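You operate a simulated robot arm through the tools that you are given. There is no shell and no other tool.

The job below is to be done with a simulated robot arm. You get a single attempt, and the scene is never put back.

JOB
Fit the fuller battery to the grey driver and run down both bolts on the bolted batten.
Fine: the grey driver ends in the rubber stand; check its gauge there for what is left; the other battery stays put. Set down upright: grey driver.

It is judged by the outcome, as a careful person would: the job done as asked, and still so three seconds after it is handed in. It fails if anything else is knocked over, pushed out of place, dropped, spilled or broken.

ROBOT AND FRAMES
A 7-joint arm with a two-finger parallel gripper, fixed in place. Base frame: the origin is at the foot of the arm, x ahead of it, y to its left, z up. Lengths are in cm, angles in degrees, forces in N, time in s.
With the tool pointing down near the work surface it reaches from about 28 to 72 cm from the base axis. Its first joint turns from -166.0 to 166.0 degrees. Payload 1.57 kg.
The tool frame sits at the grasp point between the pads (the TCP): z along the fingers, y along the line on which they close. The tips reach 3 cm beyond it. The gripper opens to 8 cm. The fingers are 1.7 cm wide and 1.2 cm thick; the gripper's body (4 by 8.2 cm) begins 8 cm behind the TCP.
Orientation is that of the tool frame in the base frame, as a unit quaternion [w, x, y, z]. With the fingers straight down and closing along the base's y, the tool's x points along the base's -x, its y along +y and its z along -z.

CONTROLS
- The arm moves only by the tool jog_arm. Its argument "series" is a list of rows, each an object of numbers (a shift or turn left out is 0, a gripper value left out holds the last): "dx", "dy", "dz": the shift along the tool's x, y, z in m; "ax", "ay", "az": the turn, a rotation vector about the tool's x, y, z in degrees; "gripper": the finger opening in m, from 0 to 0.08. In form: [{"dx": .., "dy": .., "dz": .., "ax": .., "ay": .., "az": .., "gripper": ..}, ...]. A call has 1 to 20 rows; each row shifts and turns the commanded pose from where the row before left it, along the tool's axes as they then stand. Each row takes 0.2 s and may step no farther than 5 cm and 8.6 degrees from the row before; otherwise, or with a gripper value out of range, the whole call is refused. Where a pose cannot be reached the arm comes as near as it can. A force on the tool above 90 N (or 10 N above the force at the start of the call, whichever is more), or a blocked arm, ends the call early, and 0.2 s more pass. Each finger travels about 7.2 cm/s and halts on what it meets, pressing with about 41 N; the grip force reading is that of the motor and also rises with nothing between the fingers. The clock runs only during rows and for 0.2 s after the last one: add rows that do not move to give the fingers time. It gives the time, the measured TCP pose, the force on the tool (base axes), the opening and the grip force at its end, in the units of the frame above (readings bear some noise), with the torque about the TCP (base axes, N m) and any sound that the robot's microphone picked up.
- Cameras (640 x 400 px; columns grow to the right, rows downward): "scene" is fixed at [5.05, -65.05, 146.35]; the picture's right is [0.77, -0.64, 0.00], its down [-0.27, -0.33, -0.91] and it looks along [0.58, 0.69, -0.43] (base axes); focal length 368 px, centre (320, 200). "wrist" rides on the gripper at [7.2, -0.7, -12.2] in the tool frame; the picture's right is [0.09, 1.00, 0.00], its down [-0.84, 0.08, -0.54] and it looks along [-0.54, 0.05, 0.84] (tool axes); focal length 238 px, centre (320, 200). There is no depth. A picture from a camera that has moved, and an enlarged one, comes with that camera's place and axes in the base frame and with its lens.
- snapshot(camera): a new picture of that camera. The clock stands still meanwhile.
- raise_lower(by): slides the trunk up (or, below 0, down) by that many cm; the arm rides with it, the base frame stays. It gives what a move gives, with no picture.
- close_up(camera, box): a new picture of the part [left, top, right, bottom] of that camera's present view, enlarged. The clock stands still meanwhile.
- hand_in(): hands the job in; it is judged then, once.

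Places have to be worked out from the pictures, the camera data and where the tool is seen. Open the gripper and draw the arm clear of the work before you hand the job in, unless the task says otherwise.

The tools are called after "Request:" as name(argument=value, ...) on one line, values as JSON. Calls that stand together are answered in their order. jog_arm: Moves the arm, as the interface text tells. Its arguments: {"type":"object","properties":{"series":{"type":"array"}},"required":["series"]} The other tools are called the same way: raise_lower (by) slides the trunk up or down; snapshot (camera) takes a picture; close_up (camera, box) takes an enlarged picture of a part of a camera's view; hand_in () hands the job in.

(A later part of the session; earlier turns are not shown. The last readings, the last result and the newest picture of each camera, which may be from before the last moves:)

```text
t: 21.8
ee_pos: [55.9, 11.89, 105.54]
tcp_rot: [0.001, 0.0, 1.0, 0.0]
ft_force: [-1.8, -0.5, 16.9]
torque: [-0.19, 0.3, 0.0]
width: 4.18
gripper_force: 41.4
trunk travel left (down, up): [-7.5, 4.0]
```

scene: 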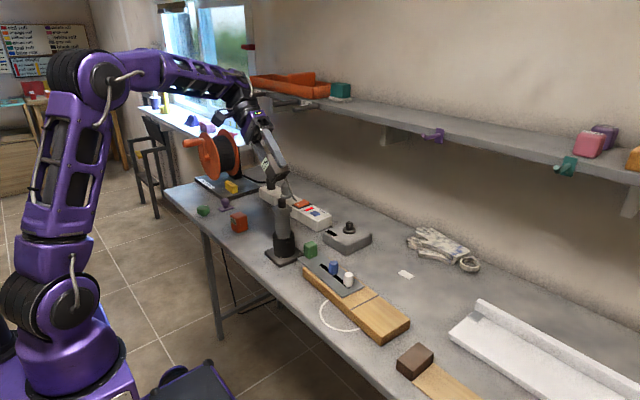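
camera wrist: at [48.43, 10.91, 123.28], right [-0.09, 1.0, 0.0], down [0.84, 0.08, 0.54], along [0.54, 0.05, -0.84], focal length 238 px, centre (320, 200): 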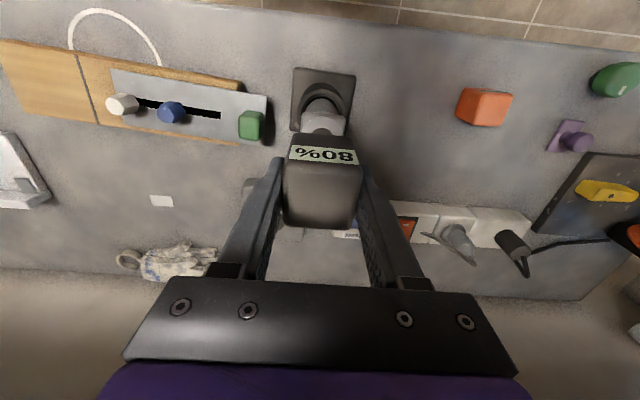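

It bears at TCP z≈105.5 with about 19 N of push. I'll check the pictures for seating and any gauge.

Request:
close_up(camera="scene", box=[262, 180, 302, 240])

Request:
close_up(camera="wrist", box=[270, 80, 370, 240])

```text
6.67 times, centred on (282, 210) of scene
camera zoom: at [5.05, -65.05, 146.35], right [0.77, -0.64, 0.0], down [-0.27, -0.33, -0.91], along [0.58, 0.69, -0.43], focal length 2453 px, centre (573, 133)
```

zoom: 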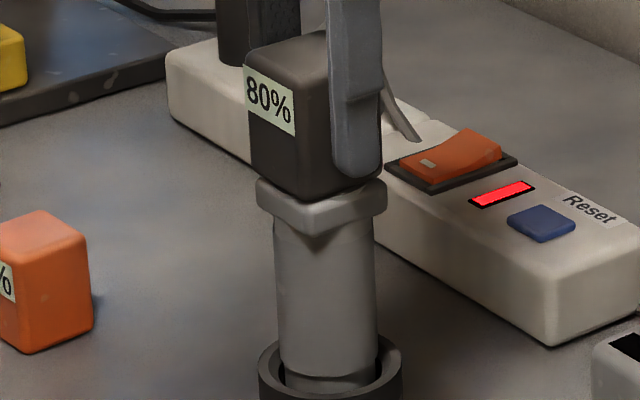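

```text
2.50 times, centred on (320, 160) of wrist
camera zoom: at [48.6, 11.22, 117.55], right [-0.09, 1.0, 0.0], down [0.83, 0.08, 0.55], along [0.54, 0.05, -0.84], focal length 596 px, centre (320, 300)
```

zoom: 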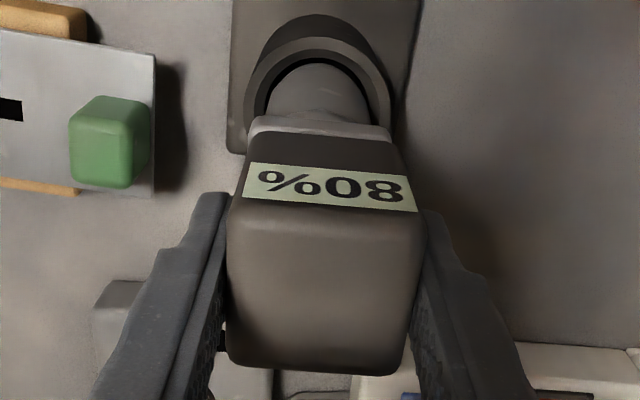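

It rests squarely on the ring. I'll press a little more in case there is a latch, then hold a moment.

Request:
jog_arm(series=[{"dz": 0.0015}, {"dz": 0.0015}, {}])

```text
t: 22.6
ee_pos: [55.83, 11.96, 105.24]
tcp_rot: [0.002, 0.001, 1.0, 0.001]
ft_force: [2.2, 4.3, 30.1]
torque: [0.09, -0.15, 0.02]
width: 4.18
gripper_force: 41.5
trunk travel left (down, up): [-7.5, 4.0]
```

The push reached 32 N with no further travel. I'll ease the push off, open the fingers and look.

Request:
jog_arm(series=[{"dz": -0.003}, {}, {"gripper": 0.05}, {"gripper": 0.06}, {}, {}])

Request:
close_up(camera="scene", box=[250, 160, 320, 270])

Request:
snapshot(camera="wrist")

```text
t: 24.0
ee_pos: [55.92, 11.81, 105.3]
tcp_rot: [0.0, 0.0, 1.0, 0.001]
ft_force: [0.2, 0.5, 0.1]
torque: [0.02, -0.01, 0.04]
width: 6.0
gripper_force: 0.1
trunk travel left (down, up): [-7.5, 4.0]
```

```text
3.64 times, centred on (285, 215) of scene
camera zoom: at [5.05, -65.05, 146.35], right [0.77, -0.64, 0.0], down [-0.27, -0.33, -0.91], along [0.58, 0.69, -0.43], focal length 1338 px, centre (447, 146)
```

zoom: 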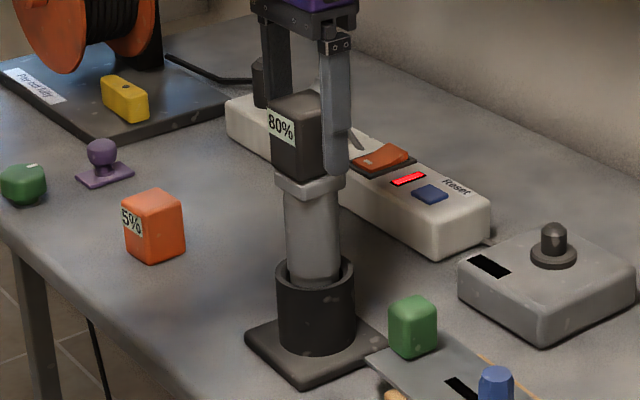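

```text
taken
camera wrist: at [48.66, 11.18, 117.38], right [-0.09, 1.0, 0.0], down [0.84, 0.08, 0.54], along [0.54, 0.05, -0.84], focal length 238 px, centre (320, 200)
```

wrist: 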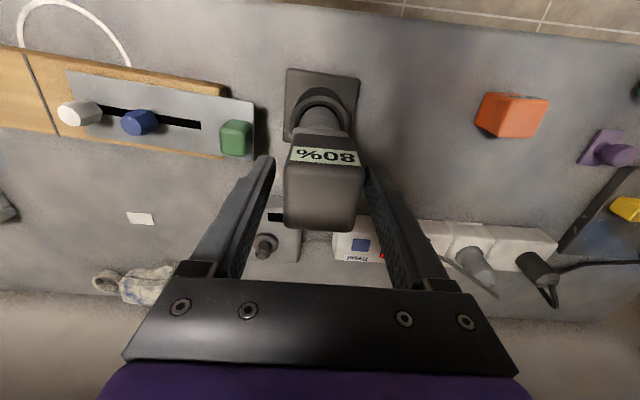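

The battery stays put on the driver. I'll back straight up and swing the wrist camera round to the far side to look for the driver's gauge.

Request:
jog_arm(series=[{"dz": -0.02}, {"dz": -0.04}, {"dz": -0.045}, {"dz": -0.045}, {"dz": -0.02}, {"az": 8.5}, {"az": 8.5}, {"az": 8.5}, {"az": 8.5}, {"az": 8.5}, {"az": 8.5}, {"az": 8.5}, {"az": 8.5}, {"az": 8.5}, {"az": 8.5}, {"az": 8.5}, {}])

Request:
snapshot(camera="wrist")

Request:
close_up(camera="scene", box=[250, 160, 320, 270])

```text
t: 27.6
ee_pos: [55.86, 11.94, 122.36]
tcp_rot: [-0.001, 0.729, 0.684, 0.0]
ft_force: [0.2, -0.3, -0.3]
torque: [-0.01, 0.01, 0.01]
width: 5.99
gripper_force: 0.1
trunk travel left (down, up): [-7.5, 4.0]
```

```text
taken
camera wrist: at [55.62, 19.0, 134.38], right [1.0, 0.03, 0.0], down [0.02, -0.84, 0.54], along [0.02, -0.54, -0.84], focal length 238 px, centre (320, 200)
```

wrist: 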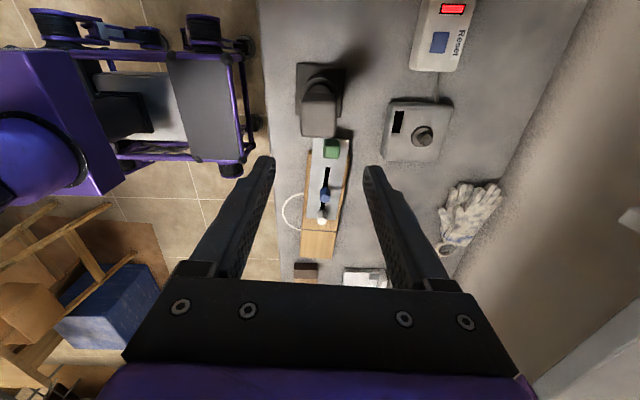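

```text
3.64 times, centred on (285, 215) of scene
camera zoom: at [5.05, -65.05, 146.35], right [0.77, -0.64, 0.0], down [-0.27, -0.33, -0.91], along [0.58, 0.69, -0.43], focal length 1338 px, centre (447, 146)
```

zoom: 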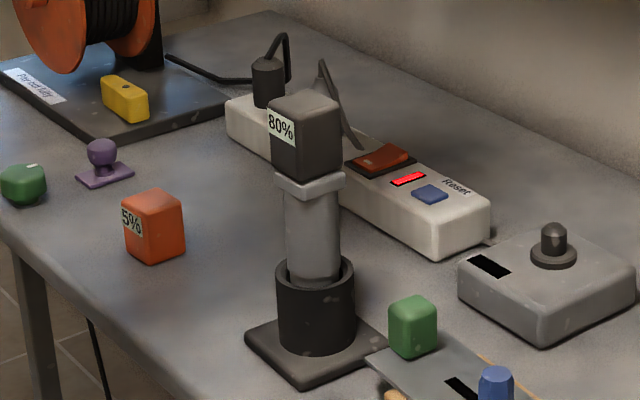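

Request:
jog_arm(series=[{"dx": 0.026, "dy": 0.0134, "dz": 0.02}, {"dx": 0.026, "dy": 0.0134, "dz": 0.02}, {"dx": 0.026, "dy": 0.0134, "dz": 0.02}, {"dx": 0.026, "dy": 0.0134, "dz": 0.02}, {"az": 8.5}, {"az": 8.5}, {"az": 8.5}, {"az": 8.5}, {"az": 8.5}, {}])

Request:
snapshot(camera="wrist")

```text
t: 29.8
ee_pos: [61.84, 21.95, 114.2]
tcp_rot: [0.001, 0.928, 0.373, 0.0]
ft_force: [-0.4, -0.3, 0.3]
torque: [-0.02, 0.0, 0.01]
width: 5.99
gripper_force: 0.1
trunk travel left (down, up): [-7.5, 4.0]
```

```text
taken
camera wrist: at [66.57, 27.34, 126.36], right [0.76, -0.65, 0.0], down [-0.55, -0.64, 0.54], along [-0.35, -0.41, -0.84], focal length 238 px, centre (320, 200)
```

wrist: 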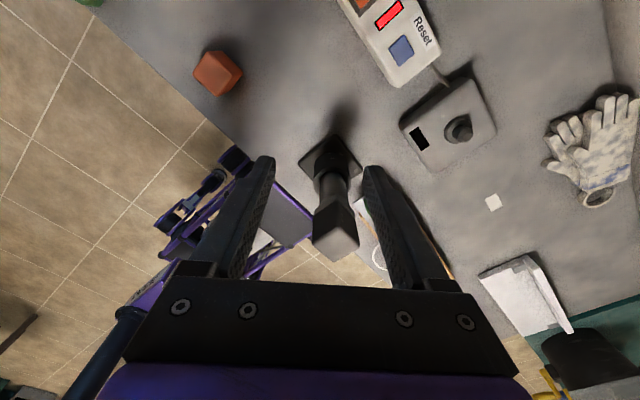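

Request:
close_up(camera="wrist", box=[280, 120, 380, 270])

```text
2.67 times, centred on (330, 195) of wrist
camera zoom: at [66.57, 27.34, 126.36], right [0.76, -0.65, 0.0], down [-0.55, -0.64, 0.54], along [-0.35, -0.41, -0.84], focal length 636 px, centre (293, 213)
```

zoom: 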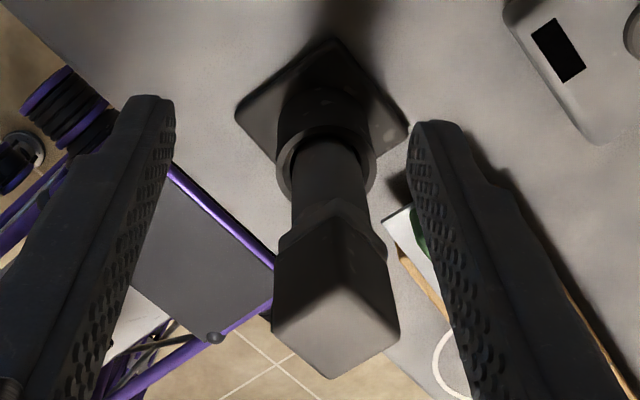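

Request:
close_up(camera="wrist", box=[305, 140, 355, 220])

Request:
close_up(camera="scene", box=[270, 180, 300, 240])

Request:
close_up(camera="scene", box=[320, 215, 380, 255])

```text
5.00 times, centred on (330, 180) of wrist
camera zoom: at [66.57, 27.34, 126.36], right [0.76, -0.65, 0.0], down [-0.55, -0.64, 0.54], along [-0.35, -0.41, -0.84], focal length 1192 px, centre (270, 300)
```

zoom: 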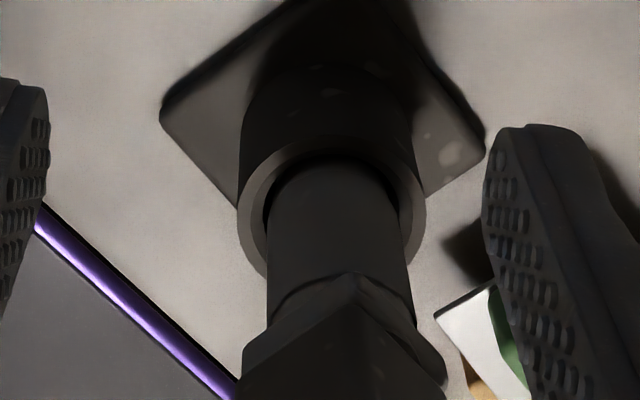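

```text
6.67 times, centred on (285, 210) of scene
camera zoom: at [5.05, -65.05, 146.35], right [0.77, -0.64, 0.0], down [-0.27, -0.33, -0.91], along [0.58, 0.69, -0.43], focal length 2453 px, centre (553, 133)
```

zoom: 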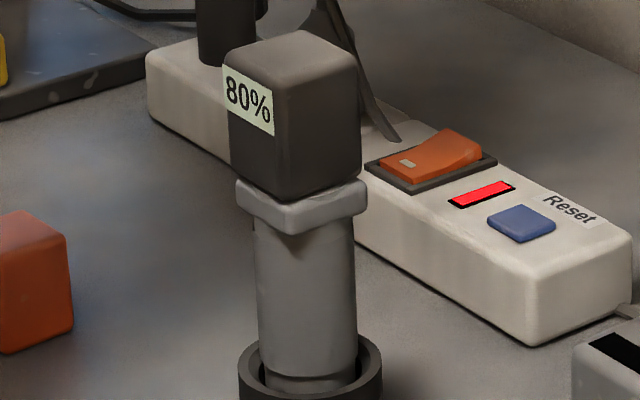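

```text
10.00 times, centred on (350, 235) of scene
camera zoom: at [5.05, -65.05, 146.35], right [0.77, -0.64, 0.0], down [-0.27, -0.33, -0.91], along [0.58, 0.69, -0.43], focal length 3679 px, centre (20, -150)
```

zoom: 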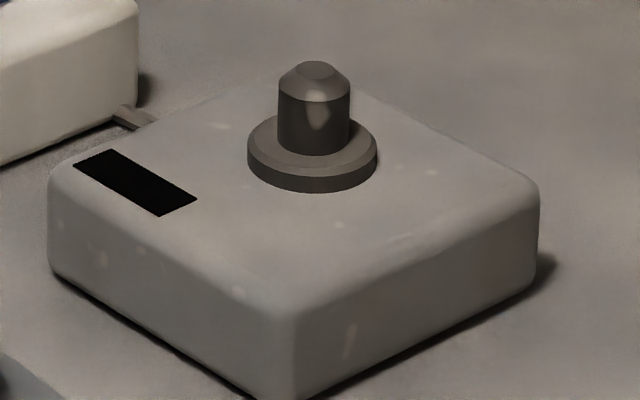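

I see no gauge on any side of the driver yet; it may only light up after use. The battery is wider than the flange, so I'll grip the driver's body below the flange with the tool pitched to about 30° below horizontal. First I raise up and turn the wrist back.

Request:
jog_arm(series=[{"dz": -0.04}, {"dz": -0.04, "gripper": 0.08}, {"az": -8.5}, {"az": -8.5}, {"az": -8.5}, {"az": -8.5}, {"az": -8.5}, {"az": -8.5}, {"az": -8.5}, {"az": -8.5}, {"az": -8.5}, {"az": -8.5}, {"az": -8.5}, {"az": -8.5}, {"az": -8.5}, {"az": -8.5}, {"az": -8.5}, {"az": -8.5}, {}])

```text
t: 33.8
ee_pos: [61.17, 21.55, 117.17]
tcp_rot: [-0.001, -0.001, 1.0, 0.0]
ft_force: [0.4, -0.8, 0.6]
torque: [0.02, 0.02, 0.01]
width: 7.99
gripper_force: 0.2
out of reach, approached as far as the arm can: row 1, 2
trunk travel left (down, up): [-7.5, 4.0]
```

The arm is level again at (61.2, 21.6, 117). I'll move over the driver and pitch the tool about its closing axis so that the hand swings to the base side.

Request:
jog_arm(series=[{"dx": 0.0185, "dy": -0.033}, {"dx": 0.0185, "dy": -0.033}, {"dx": 0.0185, "dy": -0.0315}, {}, {"ay": -8.5}, {"ay": -8.5}, {"ay": -8.5}, {"ay": -8.5}, {}])

Request:
snapshot(camera="scene")

```text
t: 35.8
ee_pos: [55.59, 11.88, 117.24]
tcp_rot: [0.293, -0.001, 0.956, 0.0]
ft_force: [-0.1, -0.2, 0.0]
torque: [-0.01, -0.02, 0.0]
width: 8.0
gripper_force: 0.1
trunk travel left (down, up): [-7.5, 4.0]
```

```text
taken
```

scene: 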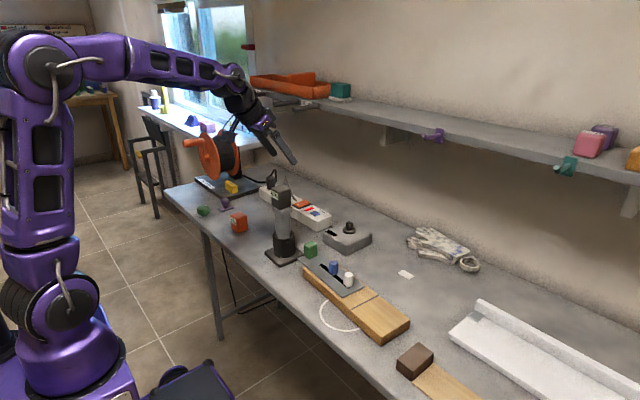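

The pitch direction is right. I'll continue to about 60° from vertical and check.

Request:
jog_arm(series=[{"ay": -8.5}, {"ay": -8.5}, {"ay": -8.5}, {}])

Request:
snapshot(camera="wrist")

Request:
close_up(camera="scene", box=[220, 80, 340, 270])

```text
t: 36.8
ee_pos: [55.55, 11.83, 117.22]
tcp_rot: [0.496, -0.001, 0.868, 0.001]
ft_force: [-1.0, -0.5, -0.1]
torque: [-0.05, 0.02, 0.03]
width: 8.0
gripper_force: 0.1
trunk travel left (down, up): [-7.5, 4.0]
```

```text
taken
camera wrist: at [41.46, 11.12, 117.06], right [-0.05, 1.0, -0.08], down [-0.04, 0.08, 1.0], along [1.0, 0.05, 0.04], focal length 238 px, centre (320, 200)
```

wrist: 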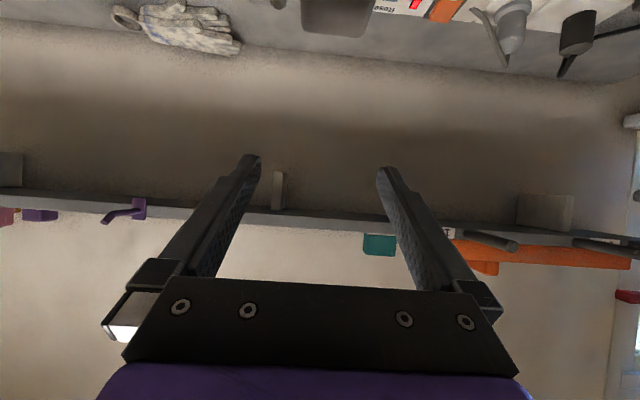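

```text
2.11 times, centred on (280, 175) of scene
camera zoom: at [5.05, -65.05, 146.35], right [0.77, -0.64, 0.0], down [-0.27, -0.33, -0.91], along [0.58, 0.69, -0.43], focal length 774 px, centre (404, 253)
```

zoom: 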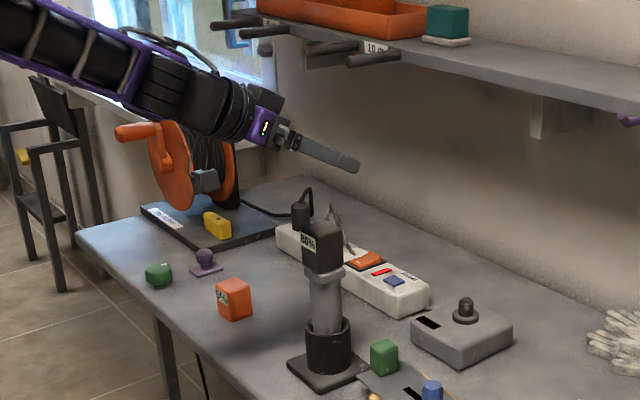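

The camera now looks level (image inverted) and the fingers will straddle the driver with the palm on the base side. I'll lower straight down in steps, stopping at TCP z≈105 to check the straddle.

Request:
jog_arm(series=[{"dx": 0.0345, "dz": 0.0203}, {"dx": 0.0345, "dz": 0.0203}, {"dx": 0.0345, "dz": 0.0203}, {}])

Request:
snapshot(camera="wrist")

Request:
close_up(camera="scene", box=[230, 130, 330, 270])

```text
t: 37.8
ee_pos: [55.73, 11.82, 105.02]
tcp_rot: [0.496, 0.001, 0.868, 0.0]
ft_force: [-0.3, -0.3, -0.2]
torque: [0.03, -0.01, -0.01]
width: 7.99
gripper_force: 0.1
trunk travel left (down, up): [-7.5, 4.0]
```

```text
taken
camera wrist: at [41.59, 11.15, 104.91], right [-0.05, 1.0, -0.08], down [-0.04, 0.08, 1.0], along [1.0, 0.05, 0.04], focal length 238 px, centre (320, 200)
```

wrist: 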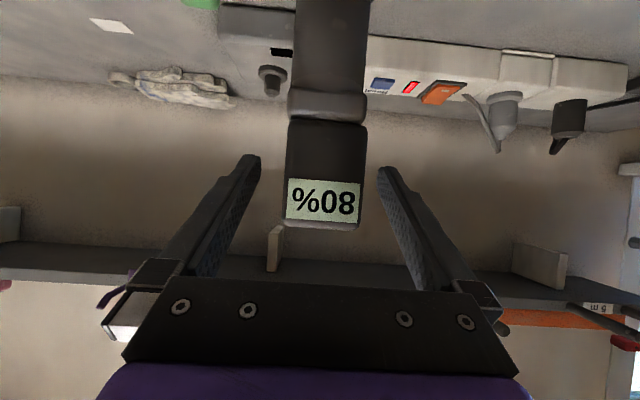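

```text
2.86 times, centred on (280, 200) of scene
camera zoom: at [5.05, -65.05, 146.35], right [0.77, -0.64, 0.0], down [-0.27, -0.33, -0.91], along [0.58, 0.69, -0.43], focal length 1051 px, centre (434, 200)
```

zoom: 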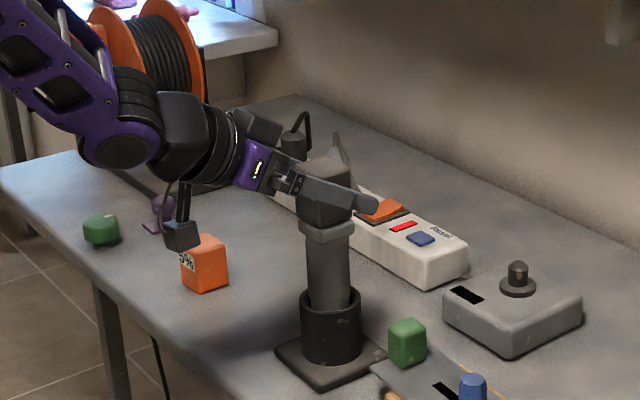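

The fingers straddle the driver evenly; from this level view the battery spans z≈101.4–106.7 and the flange bottom is near 99.9. I'll lower another 8.7 cm to put the pads on the body between the flange and the stand rim.

Request:
jog_arm(series=[{"dx": 0.0258, "dz": 0.0152}, {"dx": 0.0258, "dz": 0.0152}, {"dx": 0.0138, "dz": 0.0081}, {"dx": 0.0096, "dz": 0.0057}, {}])

Request:
snapshot(camera="wrist")

Request:
close_up(camera="scene", box=[240, 160, 320, 270])

```text
t: 39.0
ee_pos: [55.79, 11.8, 96.55]
tcp_rot: [0.497, 0.0, 0.868, 0.0]
ft_force: [-0.7, 0.0, 0.4]
torque: [-0.01, -0.01, 0.0]
width: 7.99
gripper_force: 0.0
trunk travel left (down, up): [-7.5, 4.0]
```

```text
taken
camera wrist: at [41.66, 11.13, 96.45], right [-0.05, 1.0, -0.08], down [-0.04, 0.08, 1.0], along [1.0, 0.05, 0.04], focal length 238 px, centre (320, 200)
```

wrist: 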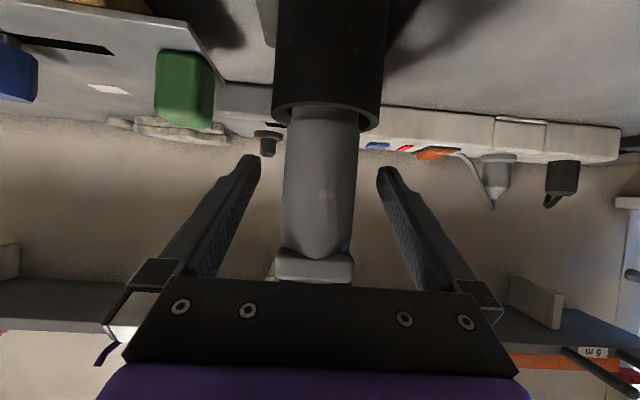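

```text
3.64 times, centred on (280, 215) of scene
camera zoom: at [5.05, -65.05, 146.35], right [0.77, -0.64, 0.0], down [-0.27, -0.33, -0.91], along [0.58, 0.69, -0.43], focal length 1338 px, centre (466, 146)
```

zoom: 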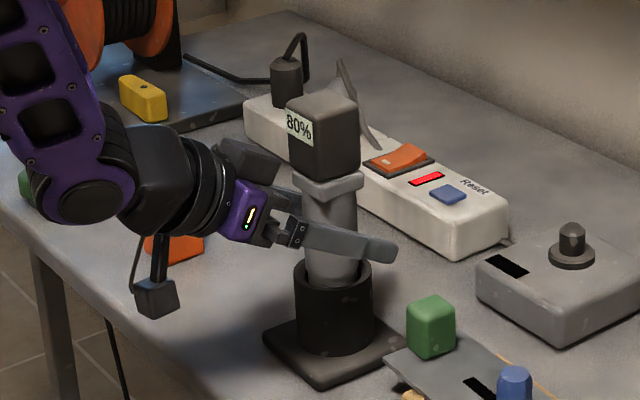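

The pads are centred on the body, clear of the flange and rim. I'll close the gripper gently on the driver.

Request:
jog_arm(series=[{"gripper": 0.055}, {"gripper": 0.047}, {"gripper": 0.04}, {"gripper": 0.033}, {"gripper": 0.025}, {}, {}])

Request:
snapshot(camera="wrist")

```text
t: 40.6
ee_pos: [55.78, 11.81, 96.54]
tcp_rot: [0.496, 0.0, 0.868, -0.001]
ft_force: [0.2, -2.5, 0.0]
torque: [-0.24, -0.03, -0.03]
width: 4.03
gripper_force: 40.6
trunk travel left (down, up): [-7.5, 4.0]
```

```text
taken
camera wrist: at [41.66, 11.1, 96.47], right [-0.05, 1.0, -0.08], down [-0.04, 0.08, 1.0], along [1.0, 0.05, 0.04], focal length 238 px, centre (320, 200)
```

wrist: 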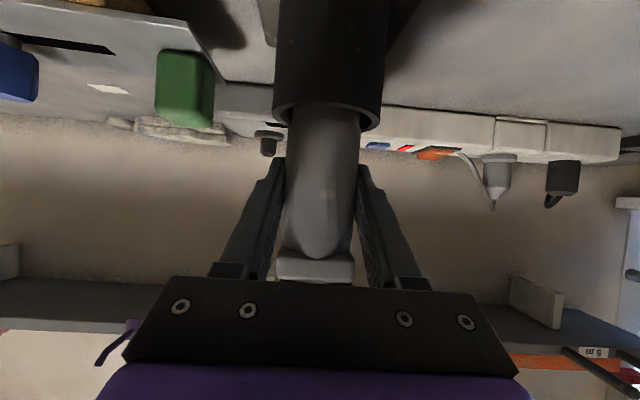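

The driver is gripped at 4.03 cm. I'll lift slowly straight up out of the stand and look at the first centimetres.

Request:
jog_arm(series=[{"dx": -0.0043, "dz": -0.0025}, {"dx": -0.0086, "dz": -0.0051}, {"dx": -0.0086, "dz": -0.0051}, {"dx": -0.0086, "dz": -0.0051}, {}])

Request:
close_up(camera="scene", box=[240, 150, 320, 270])

```text
t: 41.8
ee_pos: [55.78, 11.69, 100.07]
tcp_rot: [0.496, 0.0, 0.868, 0.0]
ft_force: [0.0, 0.3, -6.1]
torque: [-0.01, -0.03, -0.03]
width: 4.02
gripper_force: 41.0
trunk travel left (down, up): [-7.5, 4.0]
```

```text
3.33 times, centred on (280, 210) of scene
camera zoom: at [5.05, -65.05, 146.35], right [0.77, -0.64, 0.0], down [-0.27, -0.33, -0.91], along [0.58, 0.69, -0.43], focal length 1226 px, centre (453, 167)
```

zoom: 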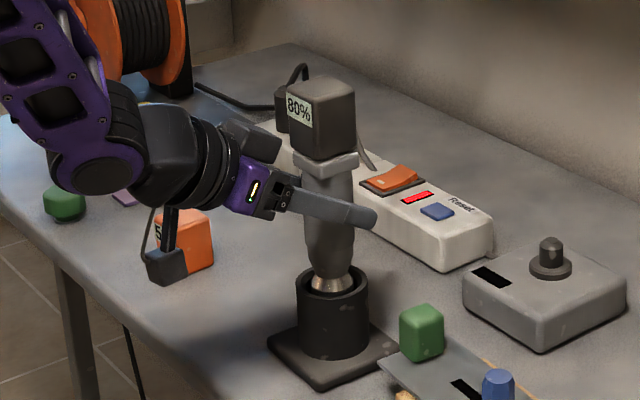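

The driver comes up cleanly and vertically (about 6.5 N), and the stand stays. I'll lift it another 8.5 cm to see the nose.

Request:
jog_arm(series=[{"dx": -0.0172, "dz": -0.0102}, {"dx": -0.0172, "dz": -0.0102}, {"dx": -0.0215, "dz": -0.0127}, {"dx": -0.0172, "dz": -0.0102}, {}, {}])

Request:
snapshot(camera="scene")

Request:
close_up(camera="scene", box=[240, 130, 320, 270])

Request:
snapshot(camera="wrist")

```text
t: 43.2
ee_pos: [55.65, 11.86, 108.61]
tcp_rot: [0.497, -0.001, 0.868, 0.001]
ft_force: [0.0, 0.3, -5.4]
torque: [0.0, -0.04, 0.02]
width: 4.06
gripper_force: 41.4
trunk travel left (down, up): [-7.5, 4.0]
```

```text
taken
```

scene: 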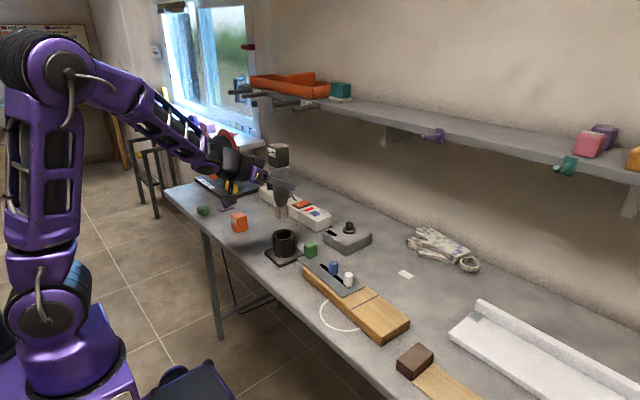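

```text
2.86 times, centred on (280, 200) of scene
camera zoom: at [5.05, -65.05, 146.35], right [0.77, -0.64, 0.0], down [-0.27, -0.33, -0.91], along [0.58, 0.69, -0.43], focal length 1051 px, centre (434, 200)
```

zoom: 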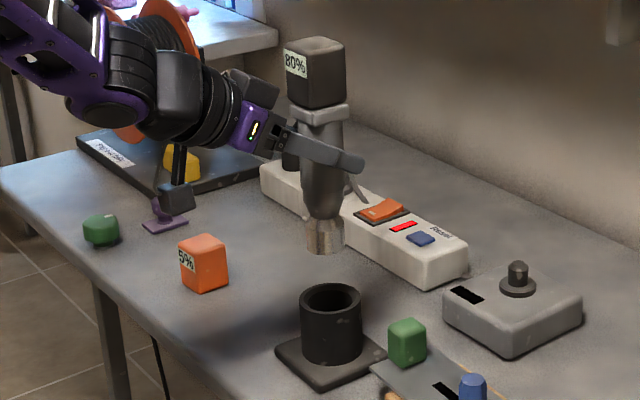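

```text
taken
camera wrist: at [41.53, 11.11, 108.46], right [-0.05, 1.0, -0.08], down [-0.04, 0.08, 1.0], along [1.0, 0.05, 0.04], focal length 238 px, centre (320, 200)
```

wrist: 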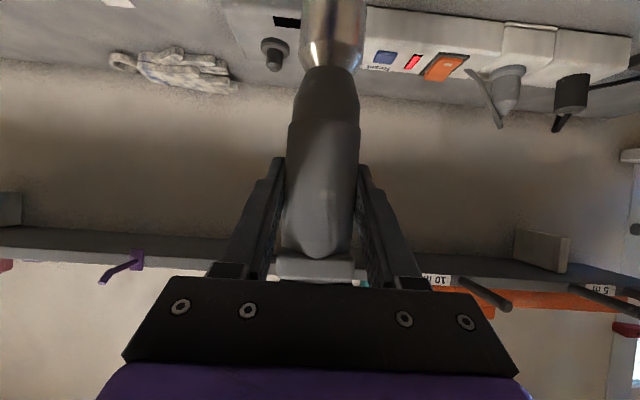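

The driver has a bright socket nose with its end about 10.8 cm below the TCP. I'll enlarge the nose and the bolts for accurate positions.

Request:
close_up(camera="scene", box=[262, 145, 302, 225])

Request:
close_up(camera="scene", box=[300, 240, 370, 300])

Request:
close_up(camera="wrist", box=[270, 0, 380, 100])

```text
5.00 times, centred on (282, 185) of scene
camera zoom: at [5.05, -65.05, 146.35], right [0.77, -0.64, 0.0], down [-0.27, -0.33, -0.91], along [0.58, 0.69, -0.43], focal length 1840 px, centre (510, 275)
```

zoom: 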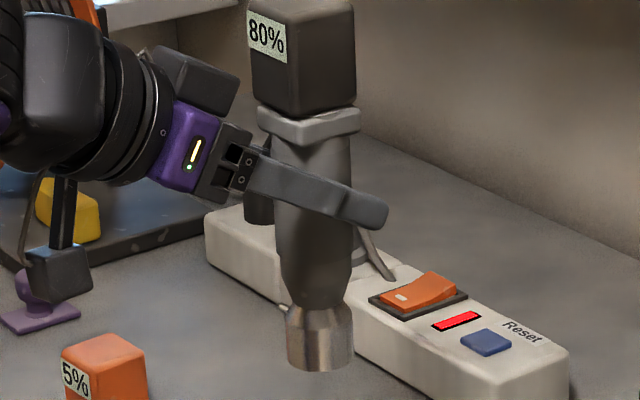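

```text
6.67 times, centred on (335, 270) of scene
camera zoom: at [5.05, -65.05, 146.35], right [0.77, -0.64, 0.0], down [-0.27, -0.33, -0.91], along [0.58, 0.69, -0.43], focal length 2453 px, centre (220, -267)
```

zoom: 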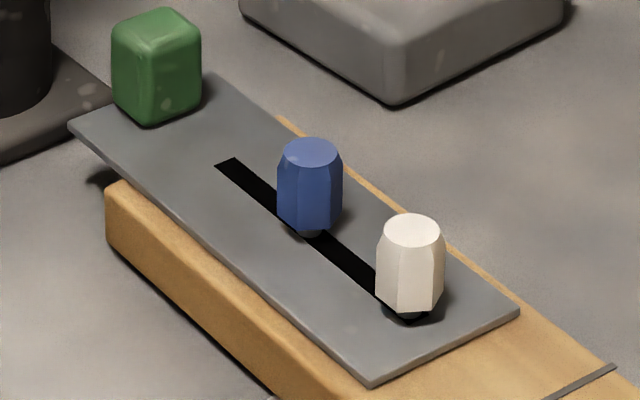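

```text
4.00 times, centred on (325, 50) of wrist
camera zoom: at [41.53, 11.11, 108.46], right [-0.05, 1.0, -0.08], down [-0.04, 0.08, 1.0], along [1.0, 0.05, 0.04], focal length 953 px, centre (300, 800)
```

zoom: 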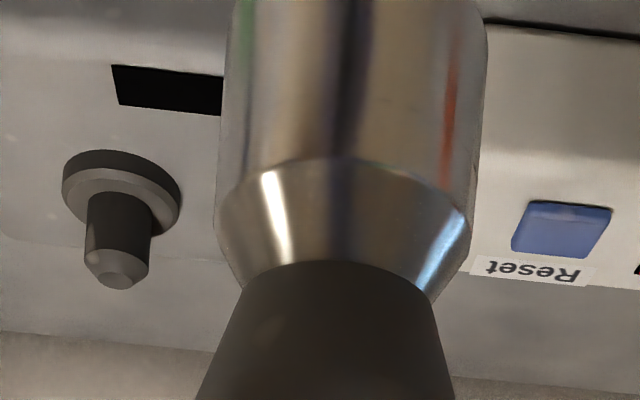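

Bolt tops triangulate to blue (57.2, -7.5, 92.2) and white (56.7, -13.6, 92.2), and the nose end is about 10.5 cm below the TCP. I'll carry the driver at this height over to hover above the blue bolt, with its nose about 6 cm up, then compare.

Request:
jog_arm(series=[{"dx": -0.0016, "dy": -0.03, "dz": 0.0027}, {"dx": -0.0016, "dy": -0.041, "dz": 0.0027}, {"dx": -0.0016, "dy": -0.041, "dz": 0.0027}, {"dx": -0.0016, "dy": -0.041, "dz": 0.0027}, {"dx": -0.0016, "dy": -0.041, "dz": 0.0027}, {}, {}])

Request:
snapshot(camera="scene")

Request:
close_up(camera="scene", box=[295, 170, 375, 300])

Request:
snapshot(camera="wrist")

```text
t: 44.8
ee_pos: [57.02, -7.73, 108.59]
tcp_rot: [0.496, 0.0, 0.868, 0.0]
ft_force: [0.3, 0.1, -5.8]
torque: [0.01, 0.02, 0.0]
width: 4.05
gripper_force: 41.4
trunk travel left (down, up): [-7.5, 4.0]
```

```text
taken
```

scene: 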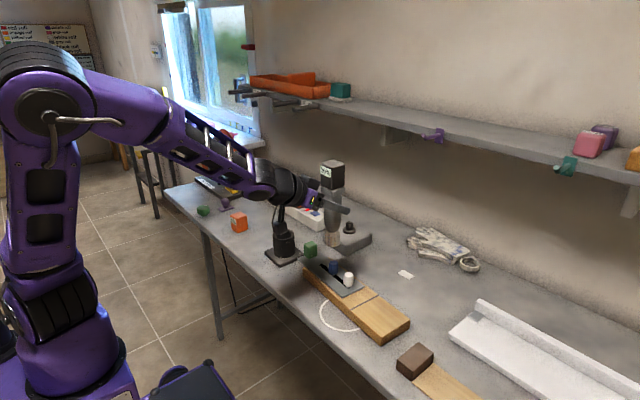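

```text
3.08 times, centred on (335, 235) of scene
camera zoom: at [5.05, -65.05, 146.35], right [0.77, -0.64, 0.0], down [-0.27, -0.33, -0.91], along [0.58, 0.69, -0.43], focal length 1132 px, centre (274, 92)
```

zoom: 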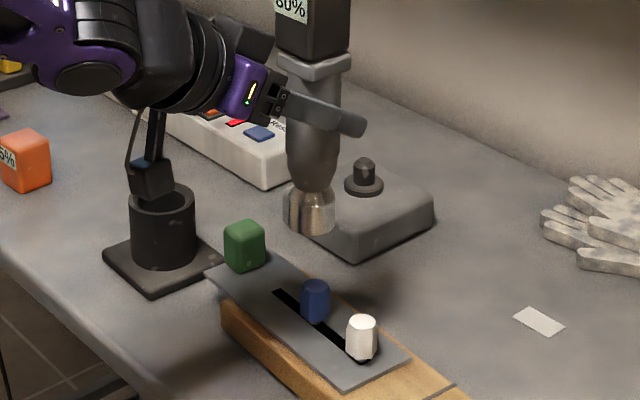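

```text
taken
camera wrist: at [42.91, -8.37, 108.57], right [-0.05, 1.0, -0.08], down [-0.04, 0.08, 1.0], along [1.0, 0.05, 0.04], focal length 238 px, centre (320, 200)
```

wrist: 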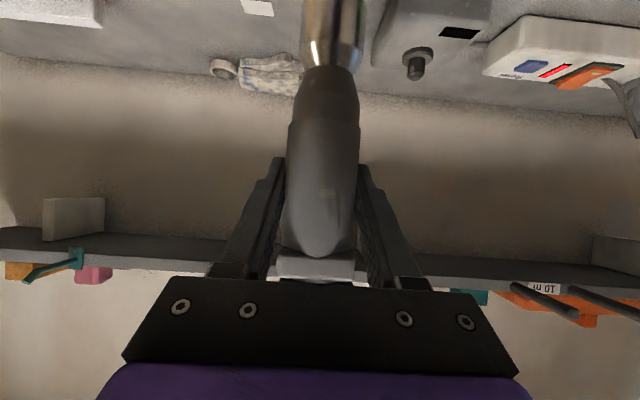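

Request:
jog_arm(series=[{"dx": 0.0172, "dz": 0.0102}, {"dx": 0.0129, "dz": 0.0076}, {"dx": 0.0043, "dz": 0.0025}, {}, {}])

Request:
close_up(camera="scene", box=[305, 210, 365, 290])

Request:
close_up(camera="wrist", box=[260, 0, 400, 90])

```text
t: 46.0
ee_pos: [57.28, -7.76, 104.35]
tcp_rot: [0.496, 0.0, 0.868, 0.0]
ft_force: [-1.1, 0.2, -5.7]
torque: [0.03, 0.01, 0.0]
width: 4.01
gripper_force: 40.7
trunk travel left (down, up): [-7.5, 4.0]
```

```text
5.00 times, centred on (335, 250) of scene
camera zoom: at [5.05, -65.05, 146.35], right [0.77, -0.64, 0.0], down [-0.27, -0.33, -0.91], along [0.58, 0.69, -0.43], focal length 1840 px, centre (245, -50)
```

zoom: 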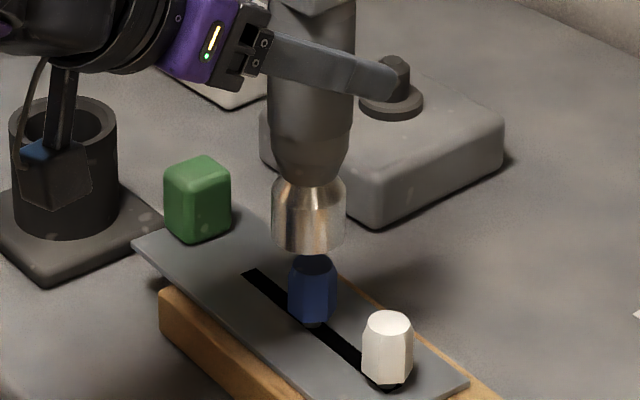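

```text
4.44 times, centred on (330, 45) of wrist
camera zoom: at [43.1, -8.38, 104.35], right [-0.05, 1.0, -0.08], down [-0.04, 0.08, 1.0], along [1.0, 0.05, 0.04], focal length 1059 px, centre (276, 889)
```

zoom: 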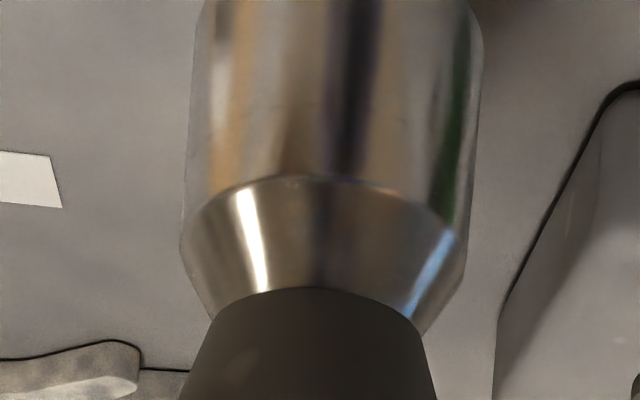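

The scene view suggests the nose is about 0.25 cm off the bolt toward the picture's left. To fix the bolt's y accurately, I'll back the driver off toward the base so the wrist camera can see both bolts past the nose.

Request:
jog_arm(series=[{"dx": 0.0162, "dy": 0.0142, "dz": -0.0186}, {"dx": 0.0162, "dy": 0.0142, "dz": -0.0186}, {"dx": 0.0162, "dy": 0.0142, "dz": -0.0186}, {}, {}])

Request:
snapshot(camera="wrist")

Request:
close_up(camera="wrist", box=[170, 20, 370, 140])

Request:
close_up(camera="scene", box=[305, 240, 365, 290])

```text
t: 47.2
ee_pos: [49.65, -3.37, 103.22]
tcp_rot: [0.496, 0.0, 0.868, 0.0]
ft_force: [0.1, 0.3, -5.9]
torque: [0.03, -0.03, 0.0]
width: 4.02
gripper_force: 41.3
trunk travel left (down, up): [-7.5, 4.0]
```

```text
taken
camera wrist: at [35.58, -4.01, 103.06], right [-0.05, 1.0, -0.08], down [-0.04, 0.08, 1.0], along [1.0, 0.05, 0.04], focal length 238 px, centre (320, 200)
```

wrist: 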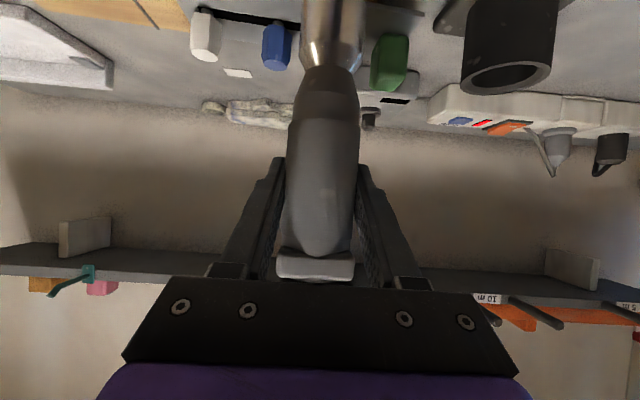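

```text
3.20 times, centred on (270, 80) of wrist
camera zoom: at [35.58, -4.01, 103.06], right [-0.05, 1.0, -0.08], down [-0.04, 0.08, 1.0], along [1.0, 0.05, 0.04], focal length 763 px, centre (480, 584)
```

zoom: 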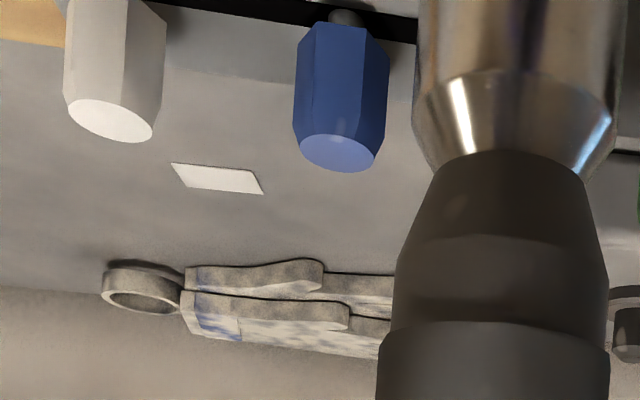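

```text
8.00 times, centred on (335, 265) of scene
camera zoom: at [5.05, -65.05, 146.35], right [0.77, -0.64, 0.0], down [-0.27, -0.33, -0.91], along [0.58, 0.69, -0.43], focal length 2943 px, centre (200, -320)
```

zoom: 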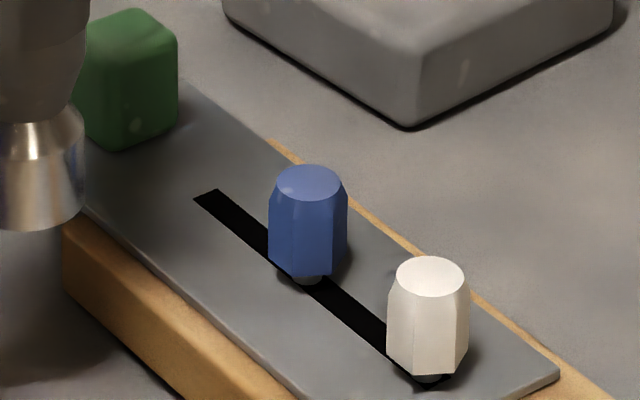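

From this view the blue bolt is at y≈-7.75 and white at y≈-13.75, with tops at z≈92.3. Combined with the scene offset, the nose needs about +0.3 cm in x. I'll return above the blue bolt with that correction and check.

Request:
jog_arm(series=[{"dx": -0.0095, "dz": -0.0056}, {"dx": -0.0134, "dy": -0.0146, "dz": 0.0228}, {"dx": -0.0134, "dy": -0.0146, "dz": 0.0228}, {"dx": -0.0134, "dy": -0.0147, "dz": 0.0228}, {}, {}])

Request:
close_up(camera="scene", box=[312, 225, 362, 285])

```text
t: 48.6
ee_pos: [57.84, -7.73, 104.17]
tcp_rot: [0.497, 0.001, 0.868, 0.0]
ft_force: [0.8, 0.5, -5.4]
torque: [0.02, -0.01, 0.0]
width: 4.04
gripper_force: 40.7
trunk travel left (down, up): [-7.5, 4.0]
```

```text
6.67 times, centred on (337, 255) of scene
camera zoom: at [5.05, -65.05, 146.35], right [0.77, -0.64, 0.0], down [-0.27, -0.33, -0.91], along [0.58, 0.69, -0.43], focal length 2453 px, centre (207, -167)
```

zoom: 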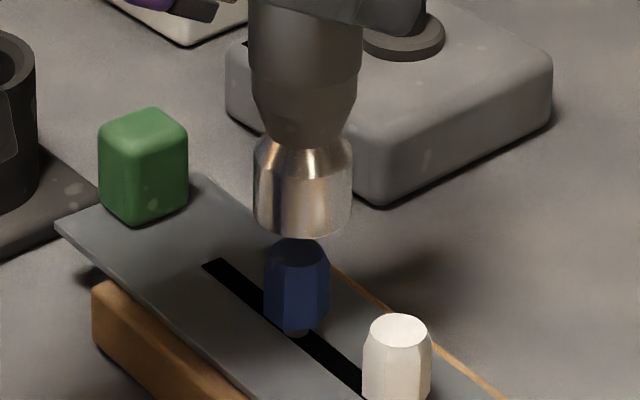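

The nose is now about 0.15–0.2 cm too far in x. I'll take that back, come down 1 cm and re-check.

Request:
jog_arm(series=[{"dx": 0.001, "dz": -0.0017}, {"dx": 0.0043, "dz": 0.0025}, {"dx": 0.0043, "dz": 0.0025}, {}, {}])

Request:
close_up(camera="scene", box=[312, 225, 362, 285])

Request:
close_up(camera="wrist", box=[260, 0, 400, 90])

```text
t: 49.8
ee_pos: [57.61, -7.75, 103.23]
tcp_rot: [0.496, 0.0, 0.868, 0.0]
ft_force: [0.1, 0.6, -5.7]
torque: [-0.01, -0.01, 0.02]
width: 4.04
gripper_force: 41.0
trunk travel left (down, up): [-7.5, 4.0]
```

```text
6.67 times, centred on (337, 255) of scene
camera zoom: at [5.05, -65.05, 146.35], right [0.77, -0.64, 0.0], down [-0.27, -0.33, -0.91], along [0.58, 0.69, -0.43], focal length 2453 px, centre (207, -167)
```

zoom: 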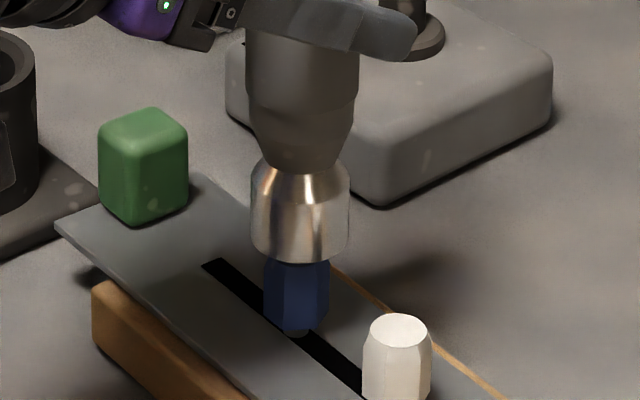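

```text
4.44 times, centred on (330, 45) of wrist
camera zoom: at [43.53, -8.4, 103.13], right [-0.05, 1.0, -0.08], down [-0.04, 0.08, 1.0], along [1.0, 0.05, 0.04], focal length 1059 px, centre (276, 889)
```

zoom: 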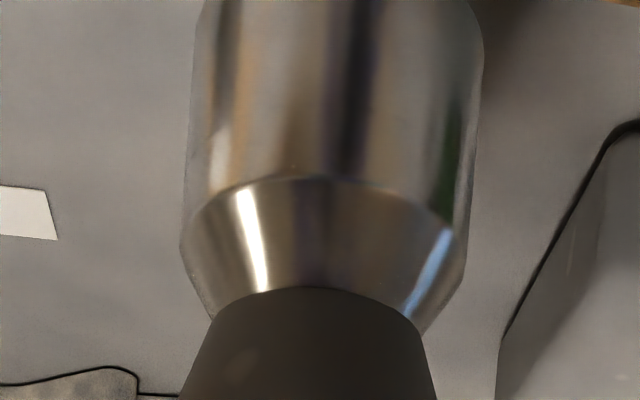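

Lateral alignment in the scene is within 0.1 cm. I'll lower slowly onto the bolt head in small steps, watching force and sound.

Request:
jog_arm(series=[{"dx": 0.0026, "dz": 0.0015}, {"dx": 0.0026, "dz": 0.0015}, {"dx": 0.0026, "dz": 0.0015}, {}])

```text
t: 50.8
ee_pos: [57.66, -7.77, 102.38]
tcp_rot: [0.497, 0.0, 0.868, 0.0]
ft_force: [0.1, 0.2, -6.0]
torque: [0.0, -0.03, -0.03]
width: 3.99
gripper_force: 40.8
trunk travel left (down, up): [-7.5, 4.0]
```

No contact yet at TCP z 102.4. I'll continue in small steps.

Request:
jog_arm(series=[{"dx": 0.0026, "dz": 0.0015}, {"dx": 0.0026, "dz": 0.0015}, {}])

Request:
close_up(camera="scene", box=[312, 225, 362, 285])

```text
t: 51.6
ee_pos: [57.56, -7.64, 101.74]
tcp_rot: [0.496, 0.0, 0.868, 0.0]
ft_force: [0.8, 0.0, -5.8]
torque: [0.01, 0.01, -0.03]
width: 4.01
gripper_force: 41.3
trunk travel left (down, up): [-7.5, 4.0]
```

```text
6.67 times, centred on (337, 255) of scene
camera zoom: at [5.05, -65.05, 146.35], right [0.77, -0.64, 0.0], down [-0.27, -0.33, -0.91], along [0.58, 0.69, -0.43], focal length 2453 px, centre (207, -167)
```

zoom: 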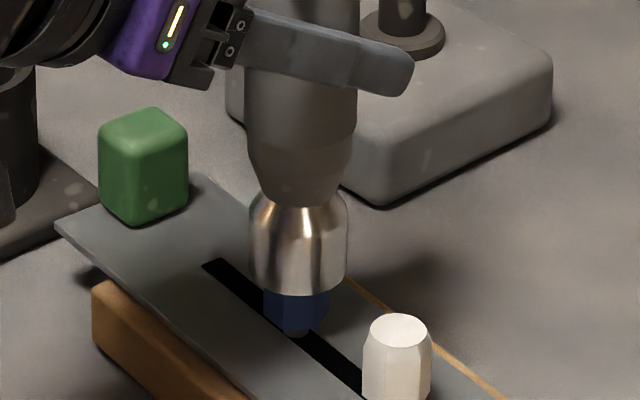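

The nose is now lower than the bolt's top with no contact force, so the head is inside the socket. I'll continue down gently.

Request:
jog_arm(series=[{"dx": 0.0026, "dz": 0.0015}, {"dx": 0.0026, "dz": 0.0015}, {}])

```text
t: 52.4
ee_pos: [57.91, -7.71, 101.24]
tcp_rot: [0.497, 0.0, 0.868, 0.0]
ft_force: [0.3, 0.5, -5.7]
torque: [-0.01, 0.0, 0.02]
width: 4.0
gripper_force: 40.8
trunk travel left (down, up): [-7.5, 4.0]
```

Request:
jog_arm(series=[{"dx": 0.0026, "dz": 0.0015}, {"dx": 0.0026, "dz": 0.0015}, {}])

Request:
close_up(camera="scene", box=[312, 225, 362, 285])

```text
t: 53.2
ee_pos: [57.43, -7.8, 100.45]
tcp_rot: [0.496, 0.001, 0.868, -0.001]
ft_force: [0.3, 0.2, -5.8]
torque: [-0.02, 0.02, -0.02]
width: 4.04
gripper_force: 41.2
trunk travel left (down, up): [-7.5, 4.0]
```

```text
6.67 times, centred on (337, 255) of scene
camera zoom: at [5.05, -65.05, 146.35], right [0.77, -0.64, 0.0], down [-0.27, -0.33, -0.91], along [0.58, 0.69, -0.43], focal length 2453 px, centre (207, -167)
```

zoom: 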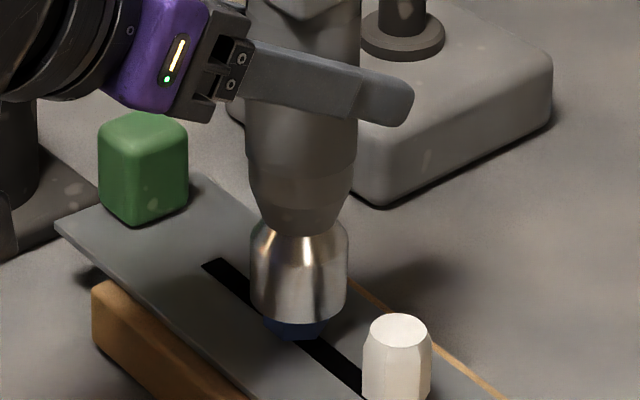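

The socket is well over the bolt head and still free. I'll keep lowering in small steps until it bears.

Request:
jog_arm(series=[{"dx": 0.0026, "dz": 0.0015}, {"dx": 0.0017, "dz": 0.001}, {}])

```text
t: 54.0
ee_pos: [57.48, -7.74, 100.02]
tcp_rot: [0.497, 0.0, 0.868, 0.0]
ft_force: [-0.2, 0.0, -5.5]
torque: [0.0, 0.02, 0.0]
width: 4.04
gripper_force: 41.6
trunk travel left (down, up): [-7.5, 4.0]
```

Request:
close_up(camera="scene", box=[315, 245, 355, 290])

Request:
snapshot(camera="scene")

Request:
snapshot(camera="wrist")

```text
8.89 times, centred on (335, 268) of scene
camera zoom: at [5.05, -65.05, 146.35], right [0.77, -0.64, 0.0], down [-0.27, -0.33, -0.91], along [0.58, 0.69, -0.43], focal length 3270 px, centre (187, -400)
```

zoom: 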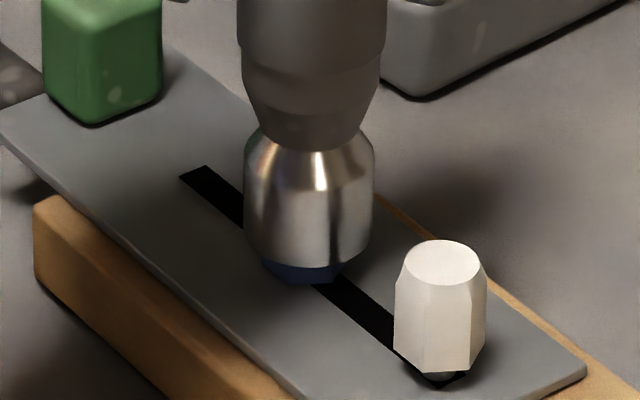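

```text
taken
```

scene: 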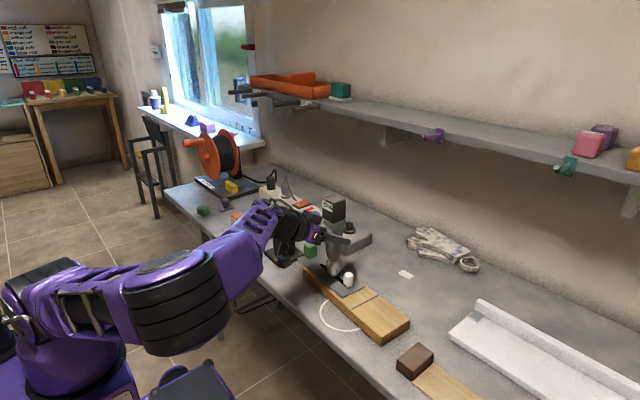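

```text
taken
camera wrist: at [43.48, -8.43, 99.97], right [-0.05, 1.0, -0.08], down [-0.04, 0.08, 1.0], along [1.0, 0.05, 0.04], focal length 238 px, centre (320, 200)
```

wrist: 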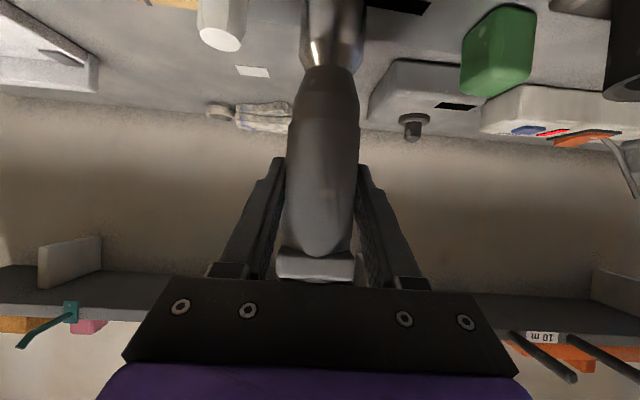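

The blue head has already sunk about 0.65 cm with the driver, so it is being run down. The elbow swung to a lower posture but the tool held still. I'll keep going gently until it bears.

Request:
jog_arm(series=[{"dx": 0.0017, "dz": 0.001}, {"dx": 0.0017, "dz": 0.001}, {}, {}])

Request:
close_up(camera="scene", box=[315, 245, 355, 290])

```text
t: 55.0
ee_pos: [57.58, -7.77, 100.02]
tcp_rot: [0.5, 0.0, 0.866, -0.001]
ft_force: [-2.5, -3.2, 21.6]
torque: [-0.22, 0.32, -0.03]
width: 4.04
gripper_force: 40.6
trunk travel left (down, up): [-7.5, 4.0]
```

```text
8.89 times, centred on (335, 268) of scene
camera zoom: at [5.05, -65.05, 146.35], right [0.77, -0.64, 0.0], down [-0.27, -0.33, -0.91], along [0.58, 0.69, -0.43], focal length 3270 px, centre (187, -400)
```

zoom: 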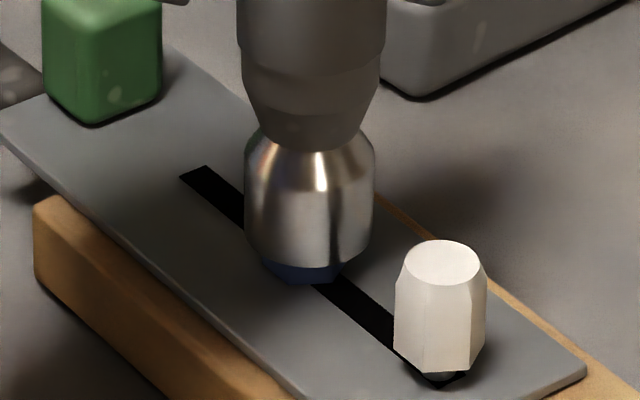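

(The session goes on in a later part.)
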